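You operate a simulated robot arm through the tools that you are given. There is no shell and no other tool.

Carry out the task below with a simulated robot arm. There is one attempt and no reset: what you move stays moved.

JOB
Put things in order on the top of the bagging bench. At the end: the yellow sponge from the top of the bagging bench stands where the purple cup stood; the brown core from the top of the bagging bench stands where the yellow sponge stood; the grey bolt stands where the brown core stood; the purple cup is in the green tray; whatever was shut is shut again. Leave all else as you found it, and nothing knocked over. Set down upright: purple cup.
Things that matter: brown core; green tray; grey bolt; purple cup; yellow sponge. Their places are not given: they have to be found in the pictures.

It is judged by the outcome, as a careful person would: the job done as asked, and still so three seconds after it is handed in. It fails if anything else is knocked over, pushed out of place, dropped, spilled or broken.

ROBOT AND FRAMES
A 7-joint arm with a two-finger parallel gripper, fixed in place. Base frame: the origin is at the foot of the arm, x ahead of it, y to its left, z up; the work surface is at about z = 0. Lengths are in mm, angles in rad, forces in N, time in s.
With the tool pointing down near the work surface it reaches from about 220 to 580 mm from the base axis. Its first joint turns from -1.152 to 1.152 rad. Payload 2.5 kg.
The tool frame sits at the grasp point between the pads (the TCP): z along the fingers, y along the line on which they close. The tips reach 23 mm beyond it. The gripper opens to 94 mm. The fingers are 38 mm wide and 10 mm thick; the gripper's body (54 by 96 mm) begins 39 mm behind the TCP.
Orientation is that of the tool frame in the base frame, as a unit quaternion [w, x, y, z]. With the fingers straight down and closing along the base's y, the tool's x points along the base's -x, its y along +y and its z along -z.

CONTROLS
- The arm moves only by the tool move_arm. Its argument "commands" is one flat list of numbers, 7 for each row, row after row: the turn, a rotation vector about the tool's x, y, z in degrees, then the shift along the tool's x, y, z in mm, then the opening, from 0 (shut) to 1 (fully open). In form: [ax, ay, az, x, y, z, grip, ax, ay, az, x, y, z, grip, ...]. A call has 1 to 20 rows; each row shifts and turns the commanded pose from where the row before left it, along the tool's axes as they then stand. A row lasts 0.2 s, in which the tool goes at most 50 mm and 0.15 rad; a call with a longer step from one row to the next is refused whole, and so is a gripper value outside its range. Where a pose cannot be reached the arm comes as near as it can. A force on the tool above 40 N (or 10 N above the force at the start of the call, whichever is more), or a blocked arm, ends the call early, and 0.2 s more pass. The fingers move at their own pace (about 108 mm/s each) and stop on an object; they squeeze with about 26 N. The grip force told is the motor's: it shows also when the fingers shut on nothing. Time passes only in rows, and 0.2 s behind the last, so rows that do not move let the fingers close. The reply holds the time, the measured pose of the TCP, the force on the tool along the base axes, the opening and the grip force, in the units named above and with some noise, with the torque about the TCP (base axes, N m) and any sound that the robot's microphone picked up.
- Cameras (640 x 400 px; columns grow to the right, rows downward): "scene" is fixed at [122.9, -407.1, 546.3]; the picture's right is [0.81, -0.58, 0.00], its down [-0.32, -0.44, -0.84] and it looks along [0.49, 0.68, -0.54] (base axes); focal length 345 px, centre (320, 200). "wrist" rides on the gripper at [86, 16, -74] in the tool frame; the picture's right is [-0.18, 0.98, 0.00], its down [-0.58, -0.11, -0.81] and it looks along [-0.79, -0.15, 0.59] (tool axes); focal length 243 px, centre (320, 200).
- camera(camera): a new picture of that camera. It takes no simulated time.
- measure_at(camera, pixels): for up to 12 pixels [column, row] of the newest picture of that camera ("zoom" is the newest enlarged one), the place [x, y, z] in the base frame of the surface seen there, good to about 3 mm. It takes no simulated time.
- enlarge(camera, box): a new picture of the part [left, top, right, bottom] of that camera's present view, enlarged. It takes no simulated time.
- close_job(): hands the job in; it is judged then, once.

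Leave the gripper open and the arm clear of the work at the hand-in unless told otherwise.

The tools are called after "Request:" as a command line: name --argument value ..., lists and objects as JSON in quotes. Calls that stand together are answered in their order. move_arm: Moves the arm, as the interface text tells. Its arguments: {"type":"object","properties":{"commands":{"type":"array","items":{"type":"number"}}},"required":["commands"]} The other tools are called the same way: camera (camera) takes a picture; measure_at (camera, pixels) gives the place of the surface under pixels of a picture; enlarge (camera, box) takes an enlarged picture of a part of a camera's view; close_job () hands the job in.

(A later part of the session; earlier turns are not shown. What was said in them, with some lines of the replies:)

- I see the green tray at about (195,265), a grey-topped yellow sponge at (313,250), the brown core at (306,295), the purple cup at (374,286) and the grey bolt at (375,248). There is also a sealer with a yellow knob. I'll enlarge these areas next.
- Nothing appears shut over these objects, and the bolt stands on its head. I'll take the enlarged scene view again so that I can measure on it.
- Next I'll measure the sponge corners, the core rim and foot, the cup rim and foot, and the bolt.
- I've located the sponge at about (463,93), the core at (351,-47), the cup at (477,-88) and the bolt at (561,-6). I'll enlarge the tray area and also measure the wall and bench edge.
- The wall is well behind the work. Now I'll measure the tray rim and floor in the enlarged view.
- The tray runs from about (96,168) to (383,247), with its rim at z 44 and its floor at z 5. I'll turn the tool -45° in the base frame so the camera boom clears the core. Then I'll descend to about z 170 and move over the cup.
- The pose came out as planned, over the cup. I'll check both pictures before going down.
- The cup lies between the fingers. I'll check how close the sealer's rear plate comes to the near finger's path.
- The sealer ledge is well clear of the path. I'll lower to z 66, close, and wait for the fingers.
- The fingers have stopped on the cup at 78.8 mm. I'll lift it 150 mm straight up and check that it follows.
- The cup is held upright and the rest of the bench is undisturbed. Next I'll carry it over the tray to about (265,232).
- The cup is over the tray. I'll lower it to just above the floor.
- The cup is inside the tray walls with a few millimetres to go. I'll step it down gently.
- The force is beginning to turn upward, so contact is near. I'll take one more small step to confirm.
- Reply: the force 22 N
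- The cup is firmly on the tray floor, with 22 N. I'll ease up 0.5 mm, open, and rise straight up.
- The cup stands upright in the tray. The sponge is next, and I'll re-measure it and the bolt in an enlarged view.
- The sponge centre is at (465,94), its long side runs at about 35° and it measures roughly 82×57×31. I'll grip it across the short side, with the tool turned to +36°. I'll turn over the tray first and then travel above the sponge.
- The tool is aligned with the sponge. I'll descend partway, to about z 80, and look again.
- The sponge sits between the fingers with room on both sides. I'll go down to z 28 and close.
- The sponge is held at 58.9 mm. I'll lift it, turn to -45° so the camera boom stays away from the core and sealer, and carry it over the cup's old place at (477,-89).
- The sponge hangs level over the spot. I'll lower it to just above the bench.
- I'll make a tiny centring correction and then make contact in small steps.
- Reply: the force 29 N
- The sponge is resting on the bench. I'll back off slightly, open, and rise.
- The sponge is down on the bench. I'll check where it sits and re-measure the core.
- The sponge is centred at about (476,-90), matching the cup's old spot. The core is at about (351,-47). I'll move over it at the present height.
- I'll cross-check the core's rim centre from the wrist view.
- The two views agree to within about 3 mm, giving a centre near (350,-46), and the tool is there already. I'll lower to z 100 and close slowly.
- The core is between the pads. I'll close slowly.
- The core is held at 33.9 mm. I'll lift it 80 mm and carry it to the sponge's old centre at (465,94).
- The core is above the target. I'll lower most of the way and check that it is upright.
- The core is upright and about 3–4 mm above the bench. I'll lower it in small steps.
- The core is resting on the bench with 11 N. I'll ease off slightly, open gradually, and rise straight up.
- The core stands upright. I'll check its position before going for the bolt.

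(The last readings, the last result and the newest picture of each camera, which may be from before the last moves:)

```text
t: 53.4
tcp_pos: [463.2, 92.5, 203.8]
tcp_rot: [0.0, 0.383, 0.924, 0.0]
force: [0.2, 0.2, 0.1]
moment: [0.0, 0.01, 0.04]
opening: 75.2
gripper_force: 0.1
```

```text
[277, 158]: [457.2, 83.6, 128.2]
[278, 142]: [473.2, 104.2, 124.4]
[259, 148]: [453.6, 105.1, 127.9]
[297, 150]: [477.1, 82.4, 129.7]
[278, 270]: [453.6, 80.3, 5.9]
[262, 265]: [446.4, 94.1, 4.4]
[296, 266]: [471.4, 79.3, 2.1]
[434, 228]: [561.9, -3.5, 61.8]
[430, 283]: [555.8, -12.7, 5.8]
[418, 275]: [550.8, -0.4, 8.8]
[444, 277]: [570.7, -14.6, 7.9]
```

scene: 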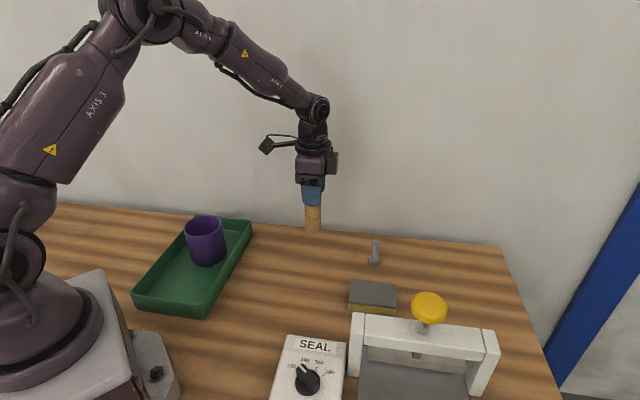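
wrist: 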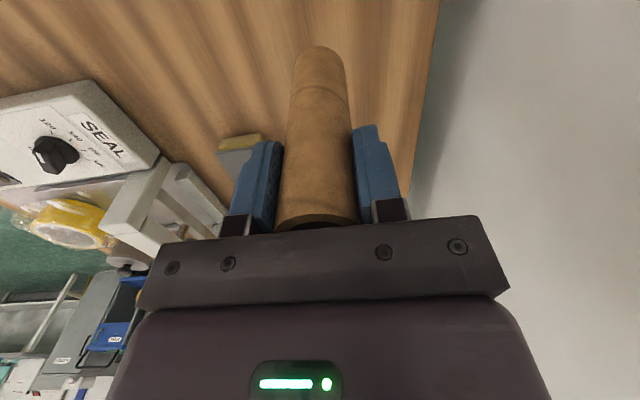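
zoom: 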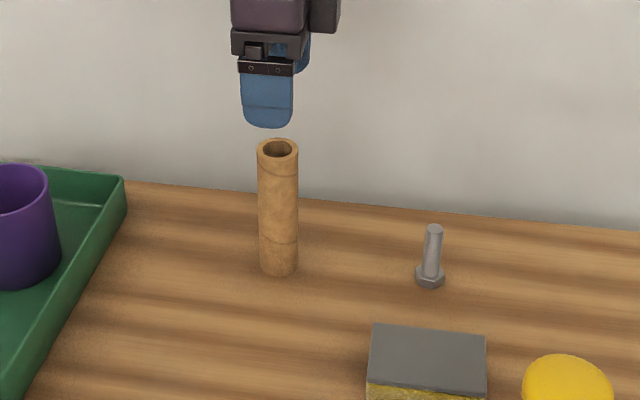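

The core is centred at about (465,94). For the bolt I'll turn the tool to about +20°, which keeps the camera boom away from the core, and move above (562,-4).

Request:
move_arm --commands '[0, 0, -8.1, 0, 0, 0, 0.8, 0, 0, -8.1, 0, 0, 0, 0.8, 0, 0, -8.1, 0, 0, 0, 0.8, 0, 0, -8.1, 0, 0, 0, 0.8, 0, 0, -8.1, 0, 0, 0, 0.8, 0, 0, -8.1, 0, 0, 0, 0.8, 0, 0, -8.1, 0, 0, 0, 0.8, 0, 0, -8.1, 0, 0, 0, 0.8, 0, 0, 0, -9.75, -20.87, 0, 0.8, 0, 0, 0, -9.75, -20.87, 0, 0.8, 0, 0, 0, -9.75, -20.87, 0, 0.8, 0, 0, 0, -9.75, -20.87, 0, 0.8, 0, 0, 0, -9.75, -20.87, 0, 0.8, 0, 0, 0, -9.75, -20.87, 0, 0.8, 0, 0, 0, 0, 0, 0, 0.8]'

Request:
camera --camera "wrist"

Request:
camera --camera "scene"

```text
t: 56.6
tcp_pos: [562.8, -4.5, 203.9]
tcp_rot: [-0.001, -0.172, 0.985, -0.001]
force: [-0.2, -1.0, -0.4]
moment: [-0.02, 0.0, -0.03]
opening: 75.4
gripper_force: 0.2
```

```text
taken
```

wrist: 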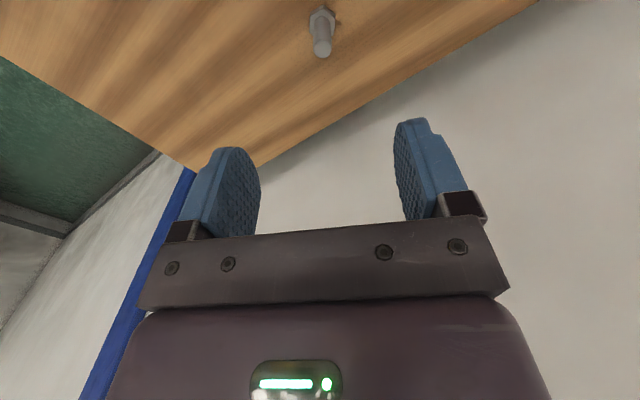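

```text
taken
```

scene: 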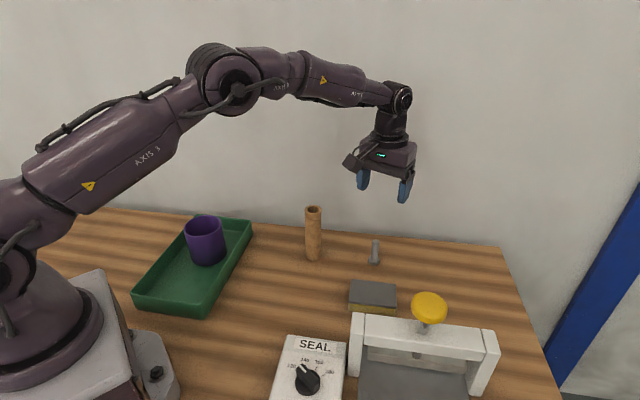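

The pose is reached over the bolt. I'll descend to z 100 and check the alignment.

Request:
move_arm --commands '[0, 0, 0, 0, 0, 26, 0.8, 0, 0, 0, 0, 0, 26, 0.8, 0, 0, 0, 0, 0, 26, 0.8, 0, 0, 0, 0, 0, 26, 0.8, 0, 0, 0, 0, 0, 0, 0.8]'

Request:
camera --camera "wrist"

Request:
enlarge --camera "scene" --box '[290, 150, 450, 310]'

Request:
measure_at --camera "wrist" --pixels '[[322, 50], [320, 80], [320, 95], [320, 110], [320, 120], [325, 135]]'

```text
t: 57.8
tcp_pos: [564.0, -4.8, 100.2]
tcp_rot: [0.0, -0.172, 0.985, 0.0]
force: [-0.4, 0.0, -0.6]
moment: [-0.01, 0.0, -0.02]
opening: 75.0
gripper_force: 0.1
```

```text
taken
```

wrist: 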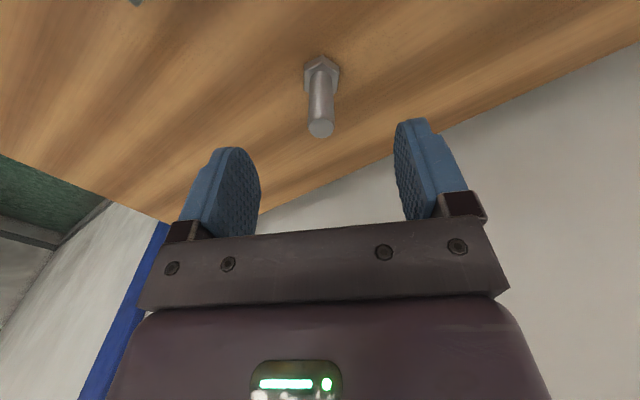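

```text
2.50 times, centred on (370, 230) of scene
```

zoom: 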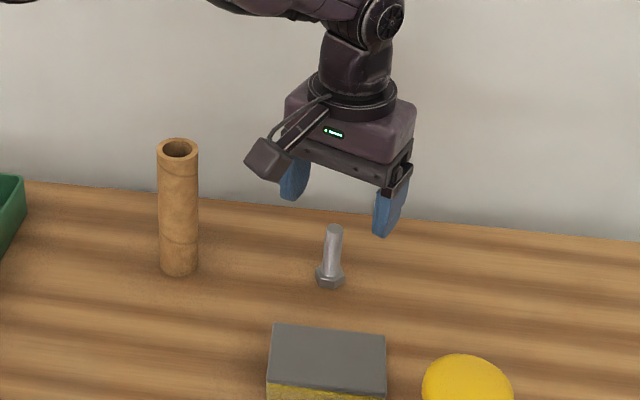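

```text
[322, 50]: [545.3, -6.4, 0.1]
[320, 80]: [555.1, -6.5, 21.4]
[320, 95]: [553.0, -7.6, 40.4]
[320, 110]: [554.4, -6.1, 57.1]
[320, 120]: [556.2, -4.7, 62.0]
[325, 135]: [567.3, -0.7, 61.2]
```

The bolt is between the fingers, with its top centre near (562,-3). I'll lower to z 42 and close slowly.

Request:
move_arm --commands '[0, 0, 0, 0, 0, 20, 0.8, 0, 0, 0, 0, 0, 20, 0.8, 0, 0, 0, 0, 0, 12, 0.8, 0, 0, 0, 0, 0, 6, 0.8, 0, 0, 0, 0, 0, 0, 0.8]'

Request:
camera --camera "wrist"

Request:
enlarge --camera "scene" --box '[290, 170, 430, 310]'

```text
t: 59.0
tcp_pos: [561.9, -3.7, 43.5]
tcp_rot: [0.0, -0.172, 0.985, 0.0]
force: [-0.4, 0.5, 0.1]
moment: [-0.01, -0.01, 0.03]
opening: 75.1
gripper_force: 0.0
```

```text
taken
```

wrist: 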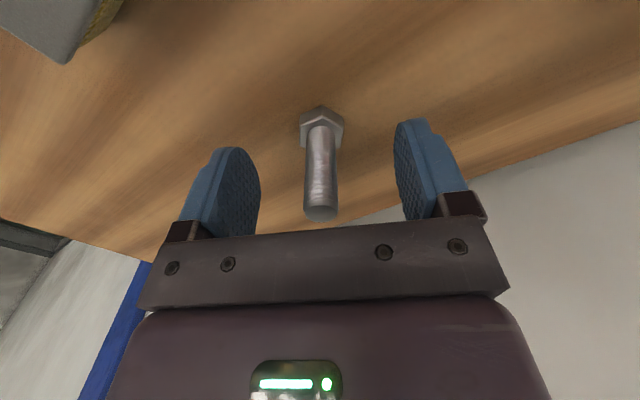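

```text
2.86 times, centred on (360, 240) of scene
```

zoom: 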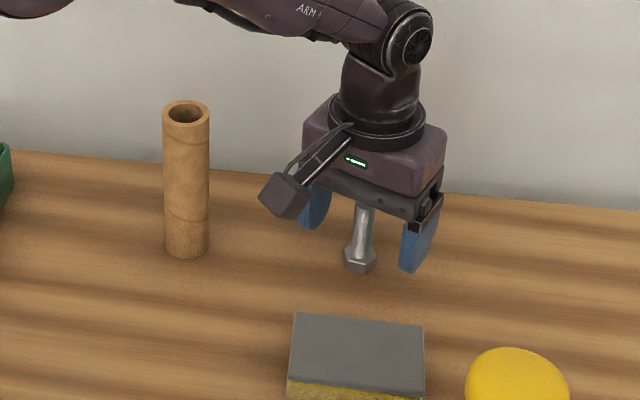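

The bolt is well centred between the pads, and the tips are above the head. I'll close slowly.

Request:
move_arm --commands '[0, 0, 0, 0, 0, 0, 0.6, 0, 0, 0, 0, 0, 0, 0.45, 0, 0, 0, 0, 0, 0, 0.35, 0, 0, 0, 0, 0, 0, 0.27, 0, 0, 0, 0, 0, 0, 0.23, 0, 0, 0, 0, 0, 0, 0.19, 0, 0, 0, 0, 0, 0, 0.16, 0, 0, 0, 0, 0, 0, 0.13, 0, 0, 0, 0, 0, 0, 0.09, 0, 0, 0, 0, 0, 0, 0.02, 0, 0, 0, 0, 0, 0, 0.02]'

Request:
enlarge --camera "scene" --box '[290, 170, 430, 310]'

```text
t: 61.4
tcp_pos: [562.5, -3.3, 43.2]
tcp_rot: [0.0, -0.172, 0.985, 0.0]
force: [0.0, -0.4, -0.3]
moment: [-0.02, -0.03, 0.02]
opening: 14.7
gripper_force: 26.6
```

```text
2.86 times, centred on (360, 240) of scene
```

zoom: 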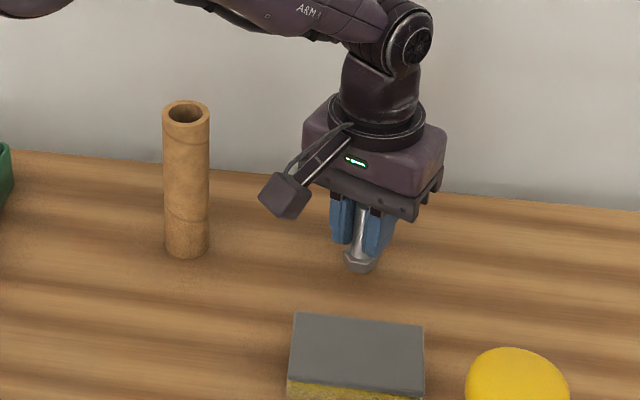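

The bolt is held at 14.7 mm. I'll lift it 90 mm and carry it to the core's old place at (351,-47).

Request:
move_arm --commands '[0, 0, 0, 0, 0, -6, 0.02, 0, 0, 0, 0, 0, -24, 0.02, 0, 0, 0, 0, 0, -30, 0.02, 0, 0, 0, 0, 0, -30, 0.02, 0, 0, 0, 0, 0, 0, 0.02]'

Request:
move_arm --commands '[0, 0, 0, 13.38, 1.96, 0, 0.02, 0, 0, 0, 26.75, 3.92, 0, 0.02, 0, 0, 0, 26.75, 3.92, 0, 0.02, 0, 0, 0, 26.75, 3.92, 0, 0.02, 0, 0, 0, 26.75, 3.92, 0, 0.02, 0, 0, 0, 26.75, 3.92, 0, 0.02, 0, 0, 0, 26.75, 3.92, 0, 0.02, 0, 0, 0, 26.75, 3.92, 0, 0.02, 0, 0, 0, 13.38, 1.96, 0, 0.02, 0, 0, 0, 0, 0, 0, 0.02, 0, 0, 0, 0, 0, 0, 0.02]'

Request:
enlarge --camera "scene" --box '[220, 150, 420, 350]'

Request:
camera --camera "wrist"

```text
t: 62.6
tcp_pos: [561.6, -3.7, 131.6]
tcp_rot: [0.001, -0.172, 0.985, -0.001]
force: [0.5, 0.3, -1.2]
moment: [-0.02, -0.03, 0.0]
opening: 14.8
gripper_force: 26.2
```

```text
t: 65.0
tcp_pos: [349.4, -47.4, 131.4]
tcp_rot: [0.0, -0.172, 0.985, 0.0]
force: [0.1, 0.5, 0.1]
moment: [-0.01, 0.02, -0.01]
opening: 14.8
gripper_force: 25.9
```

```text
2.00 times, centred on (320, 250) of scene
```

zoom: 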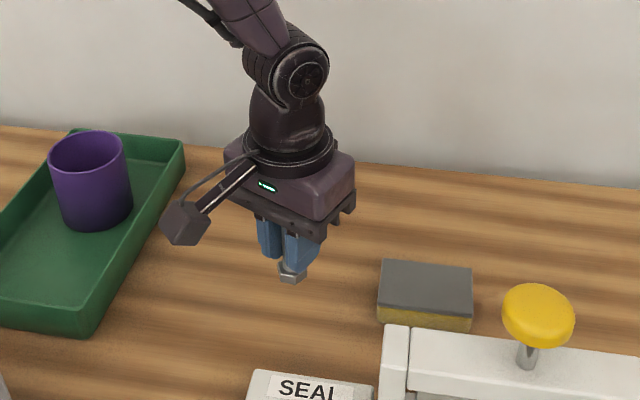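

```text
taken
```

wrist: 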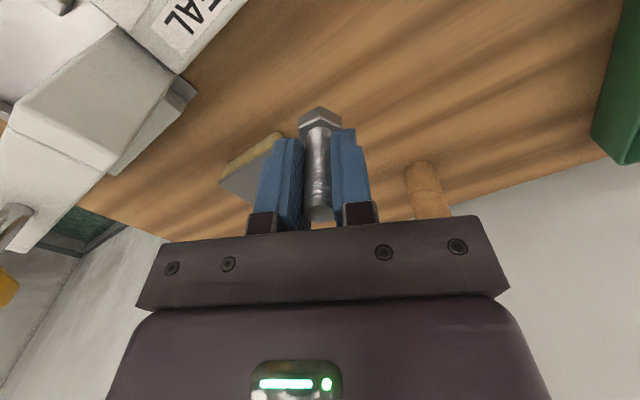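

The bolt is held straight above the target. I'll lower it to a few millimetres above the bench.

Request:
move_arm --commands '[0, 0, 0, -1, 0, 24, 0.02, 0, 0, 0, 0, 0, 24, 0.02, 0, 0, 0, 0, 0, 20, 0.02, 0, 0, 0, 0, 0, 12, 0.02, 0, 0, 0, 0, 0, 4, 0.02, 0, 0, 0, 0, 0, 0, 0.02]'

Request:
move_arm --commands '[0, 0, 0, 0, 0, 1, 0.02, 0, 0, 0, 0, 0, 1, 0.02, 0, 0, 0, 0, 0, 0, 0.02]'

Request:
enlarge --camera "scene" --box '[240, 200, 380, 340]'

```text
t: 66.4
tcp_pos: [351.2, -47.6, 48.9]
tcp_rot: [0.0, -0.171, 0.985, 0.0]
force: [-0.3, -0.3, -1.0]
moment: [0.01, -0.02, -0.01]
opening: 14.7
gripper_force: 25.9
```

```text
t: 67.2
tcp_pos: [350.2, -47.4, 47.1]
tcp_rot: [0.0, -0.172, 0.985, -0.002]
force: [-0.1, -0.2, -0.7]
moment: [-0.02, -0.01, 0.02]
opening: 14.6
gripper_force: 26.6
```

```text
2.86 times, centred on (310, 270) of scene
```

zoom: 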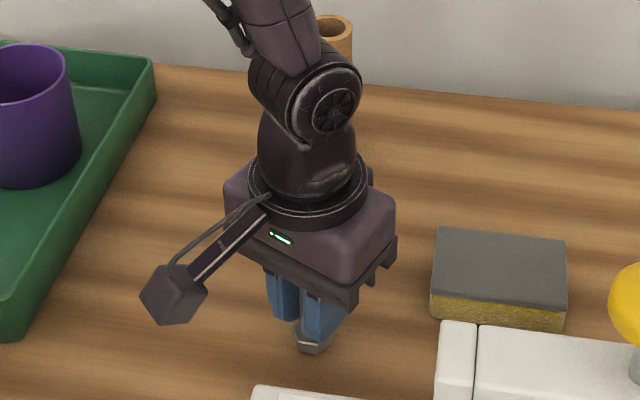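

The bolt is still about 3–4 mm off the bench. I'll continue down in small steps.

Request:
move_arm --commands '[0, 0, 0, 0, 0, 0.8, 0.02, 0, 0, 0, 0, 0, 0.8, 0.02, 0, 0, 0, 0, 0, 0.7, 0.02, 0, 0, 0, 0, 0, 0, 0.02]'

Request:
move_arm --commands '[0, 0, 0, 0, 0, 0.7, 0.02, 0, 0, 0, 0, 0, 0, 0.02]'

```text
t: 68.2
tcp_pos: [350.9, -47.5, 43.8]
tcp_rot: [0.0, -0.171, 0.985, -0.001]
force: [0.4, -0.4, -0.9]
moment: [0.01, -0.01, 0.02]
opening: 14.7
gripper_force: 26.0
```

```text
t: 68.8
tcp_pos: [350.1, -47.2, 44.1]
tcp_rot: [0.001, -0.172, 0.985, -0.001]
force: [0.3, -0.5, -0.7]
moment: [0.03, -0.01, -0.01]
opening: 14.4
gripper_force: 25.9
```

Request:
move_arm --commands '[0, 0, 0, 0, 0, 0.6, 0.02, 0, 0, 0, 0, 0, 0, 0.02]'

Request:
move_arm --commands '[0, 0, 0, 0, 0, 0.6, 0.02, 0, 0, 0, 0, 0, 0, 0.02]'

```text
t: 69.4
tcp_pos: [352.0, -47.9, 43.6]
tcp_rot: [0.0, -0.172, 0.985, -0.001]
force: [0.6, 1.2, 2.9]
moment: [0.01, -0.01, -0.03]
opening: 14.5
gripper_force: 25.5
```

```text
t: 70.0
tcp_pos: [351.9, -47.6, 43.1]
tcp_rot: [0.0, -0.172, 0.985, -0.001]
force: [-3.5, 0.5, 22.7]
moment: [-0.05, 0.2, -0.04]
opening: 14.6
gripper_force: 25.8
```

The bolt is resting on its head. I'll ease off, open gradually, and rise straight up.

Request:
move_arm --commands '[0, 0, 0, 0, 0, -0.6, 0.02, 0, 0, 0, 0, 0, 0, 0.02, 0, 0, 0, 0, 0, 0, 0.22, 0, 0, 0, 0, 0, 0, 0.35, 0, 0, 0, 0, 0, 0, 0.6, 0, 0, 0, 0, 0, 0, 0.8, 0, 0, 0, 0, 0, 0, 0.8]'

Request:
move_arm --commands '[0, 0, 0, 0, 0, -10, 0.8, 0, 0, 0, 0, 0, -20, 0.8, 0, 0, 0, 0, 0, -30, 0.8, 0, 0, 0, 0, 0, -30, 0.8, 0, 0, 0, 0, 0, -35, 0.9, 0, 0, 0, 0, 0, -35, 1, 0, 0, 0, 0, 0, -35, 1, 0, 0, 0, 0, 0, -35, 1, 0, 0, 0, 0, 0, 0, 1]'

Request:
camera --camera "scene"

Request:
camera --camera "wrist"

Request:
enlarge --camera "scene" --box '[260, 200, 420, 350]'

```text
t: 71.6
tcp_pos: [350.8, -46.0, 42.9]
tcp_rot: [0.001, -0.172, 0.985, 0.0]
force: [-0.6, 0.1, 0.1]
moment: [-0.01, -0.03, 0.01]
opening: 74.9
gripper_force: 0.1
```

```text
t: 73.6
tcp_pos: [352.7, -47.1, 272.3]
tcp_rot: [0.0, -0.172, 0.985, 0.0]
force: [0.7, 0.8, 0.0]
moment: [0.04, 0.0, 0.0]
opening: 94.0
gripper_force: 0.2
```

```text
taken
```

scene: 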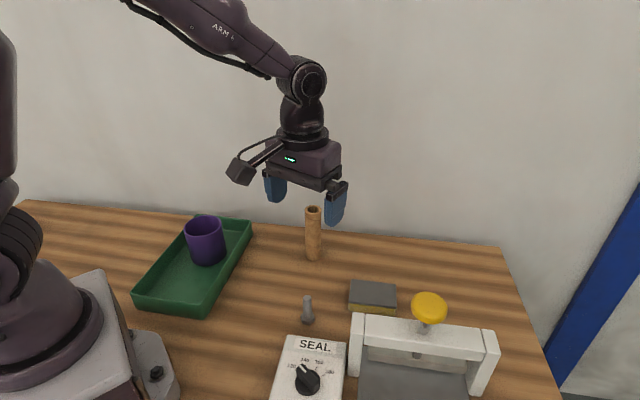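

```text
taken
```

wrist: 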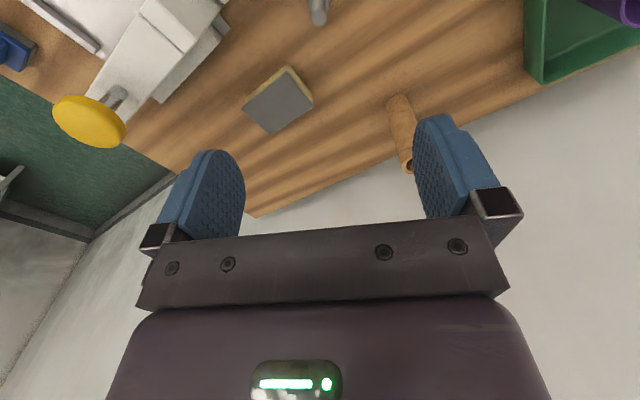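

```text
2.67 times, centred on (340, 275) of scene
```

zoom: 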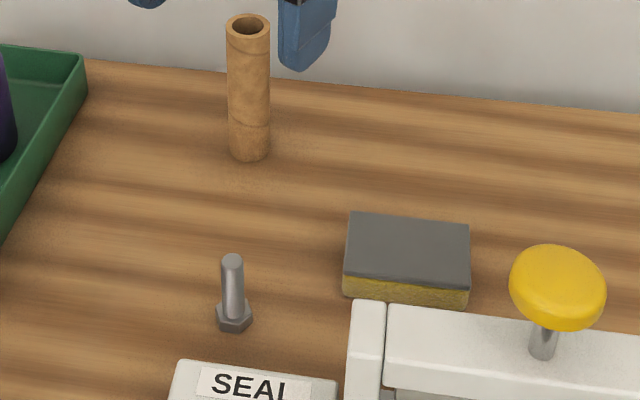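

Everything stands. I'll measure the bolt's final place.

Request:
measure_at --camera "zoom" --pixels '[[232, 260], [234, 330], [217, 316], [251, 317], [406, 250], [248, 20]]'

Request:
enlarge --camera "scene" --box '[120, 180, 270, 325]'

```text
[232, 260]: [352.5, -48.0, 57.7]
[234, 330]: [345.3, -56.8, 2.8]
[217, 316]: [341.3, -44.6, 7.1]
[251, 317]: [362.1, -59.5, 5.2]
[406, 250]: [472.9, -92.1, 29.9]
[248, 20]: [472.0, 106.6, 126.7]
```

```text
2.76 times, centred on (195, 252) of scene
```

zoom: 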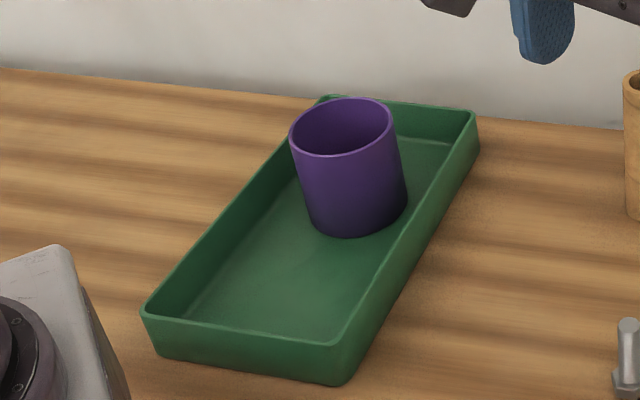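

All four things are in place: the bolt at (352,-48), the core at (465,94), the sponge at (476,-90), and the cup upright in the tray. Nothing that was shut has been touched, and the open gripper is well above the work. I'm handing in.

Request:
close_job

```text
The job is handed in.
```

I've handed the job in with all four items where you asked. My last pictures and measurements, taken just before hand-in, show everything standing. The hand-in reply gave no verdict.

| Item | Where it is now (x, y in mm) | Target |
|---|---|---|
| Purple cup | upright in the green tray, near (265, 232) | the tray |
| Yellow sponge | about (476, -90) | cup's old place, (477, -89) |
| Brown core | upright at about (465, 94) | sponge's old place, (465, 94) |
| Grey bolt | upright on its head at about (352, -48) | core's old place, (351, -47) |

- **Sponge direction:** the sponge is turned about 80° from how it originally lay. I turned it so the camera arm would stay clear of the core and the sealer.
- **Everything else:** I opened nothing, so there was nothing to shut again. The sealer and tray look as they did at the start. The gripper is open and well above the bench.
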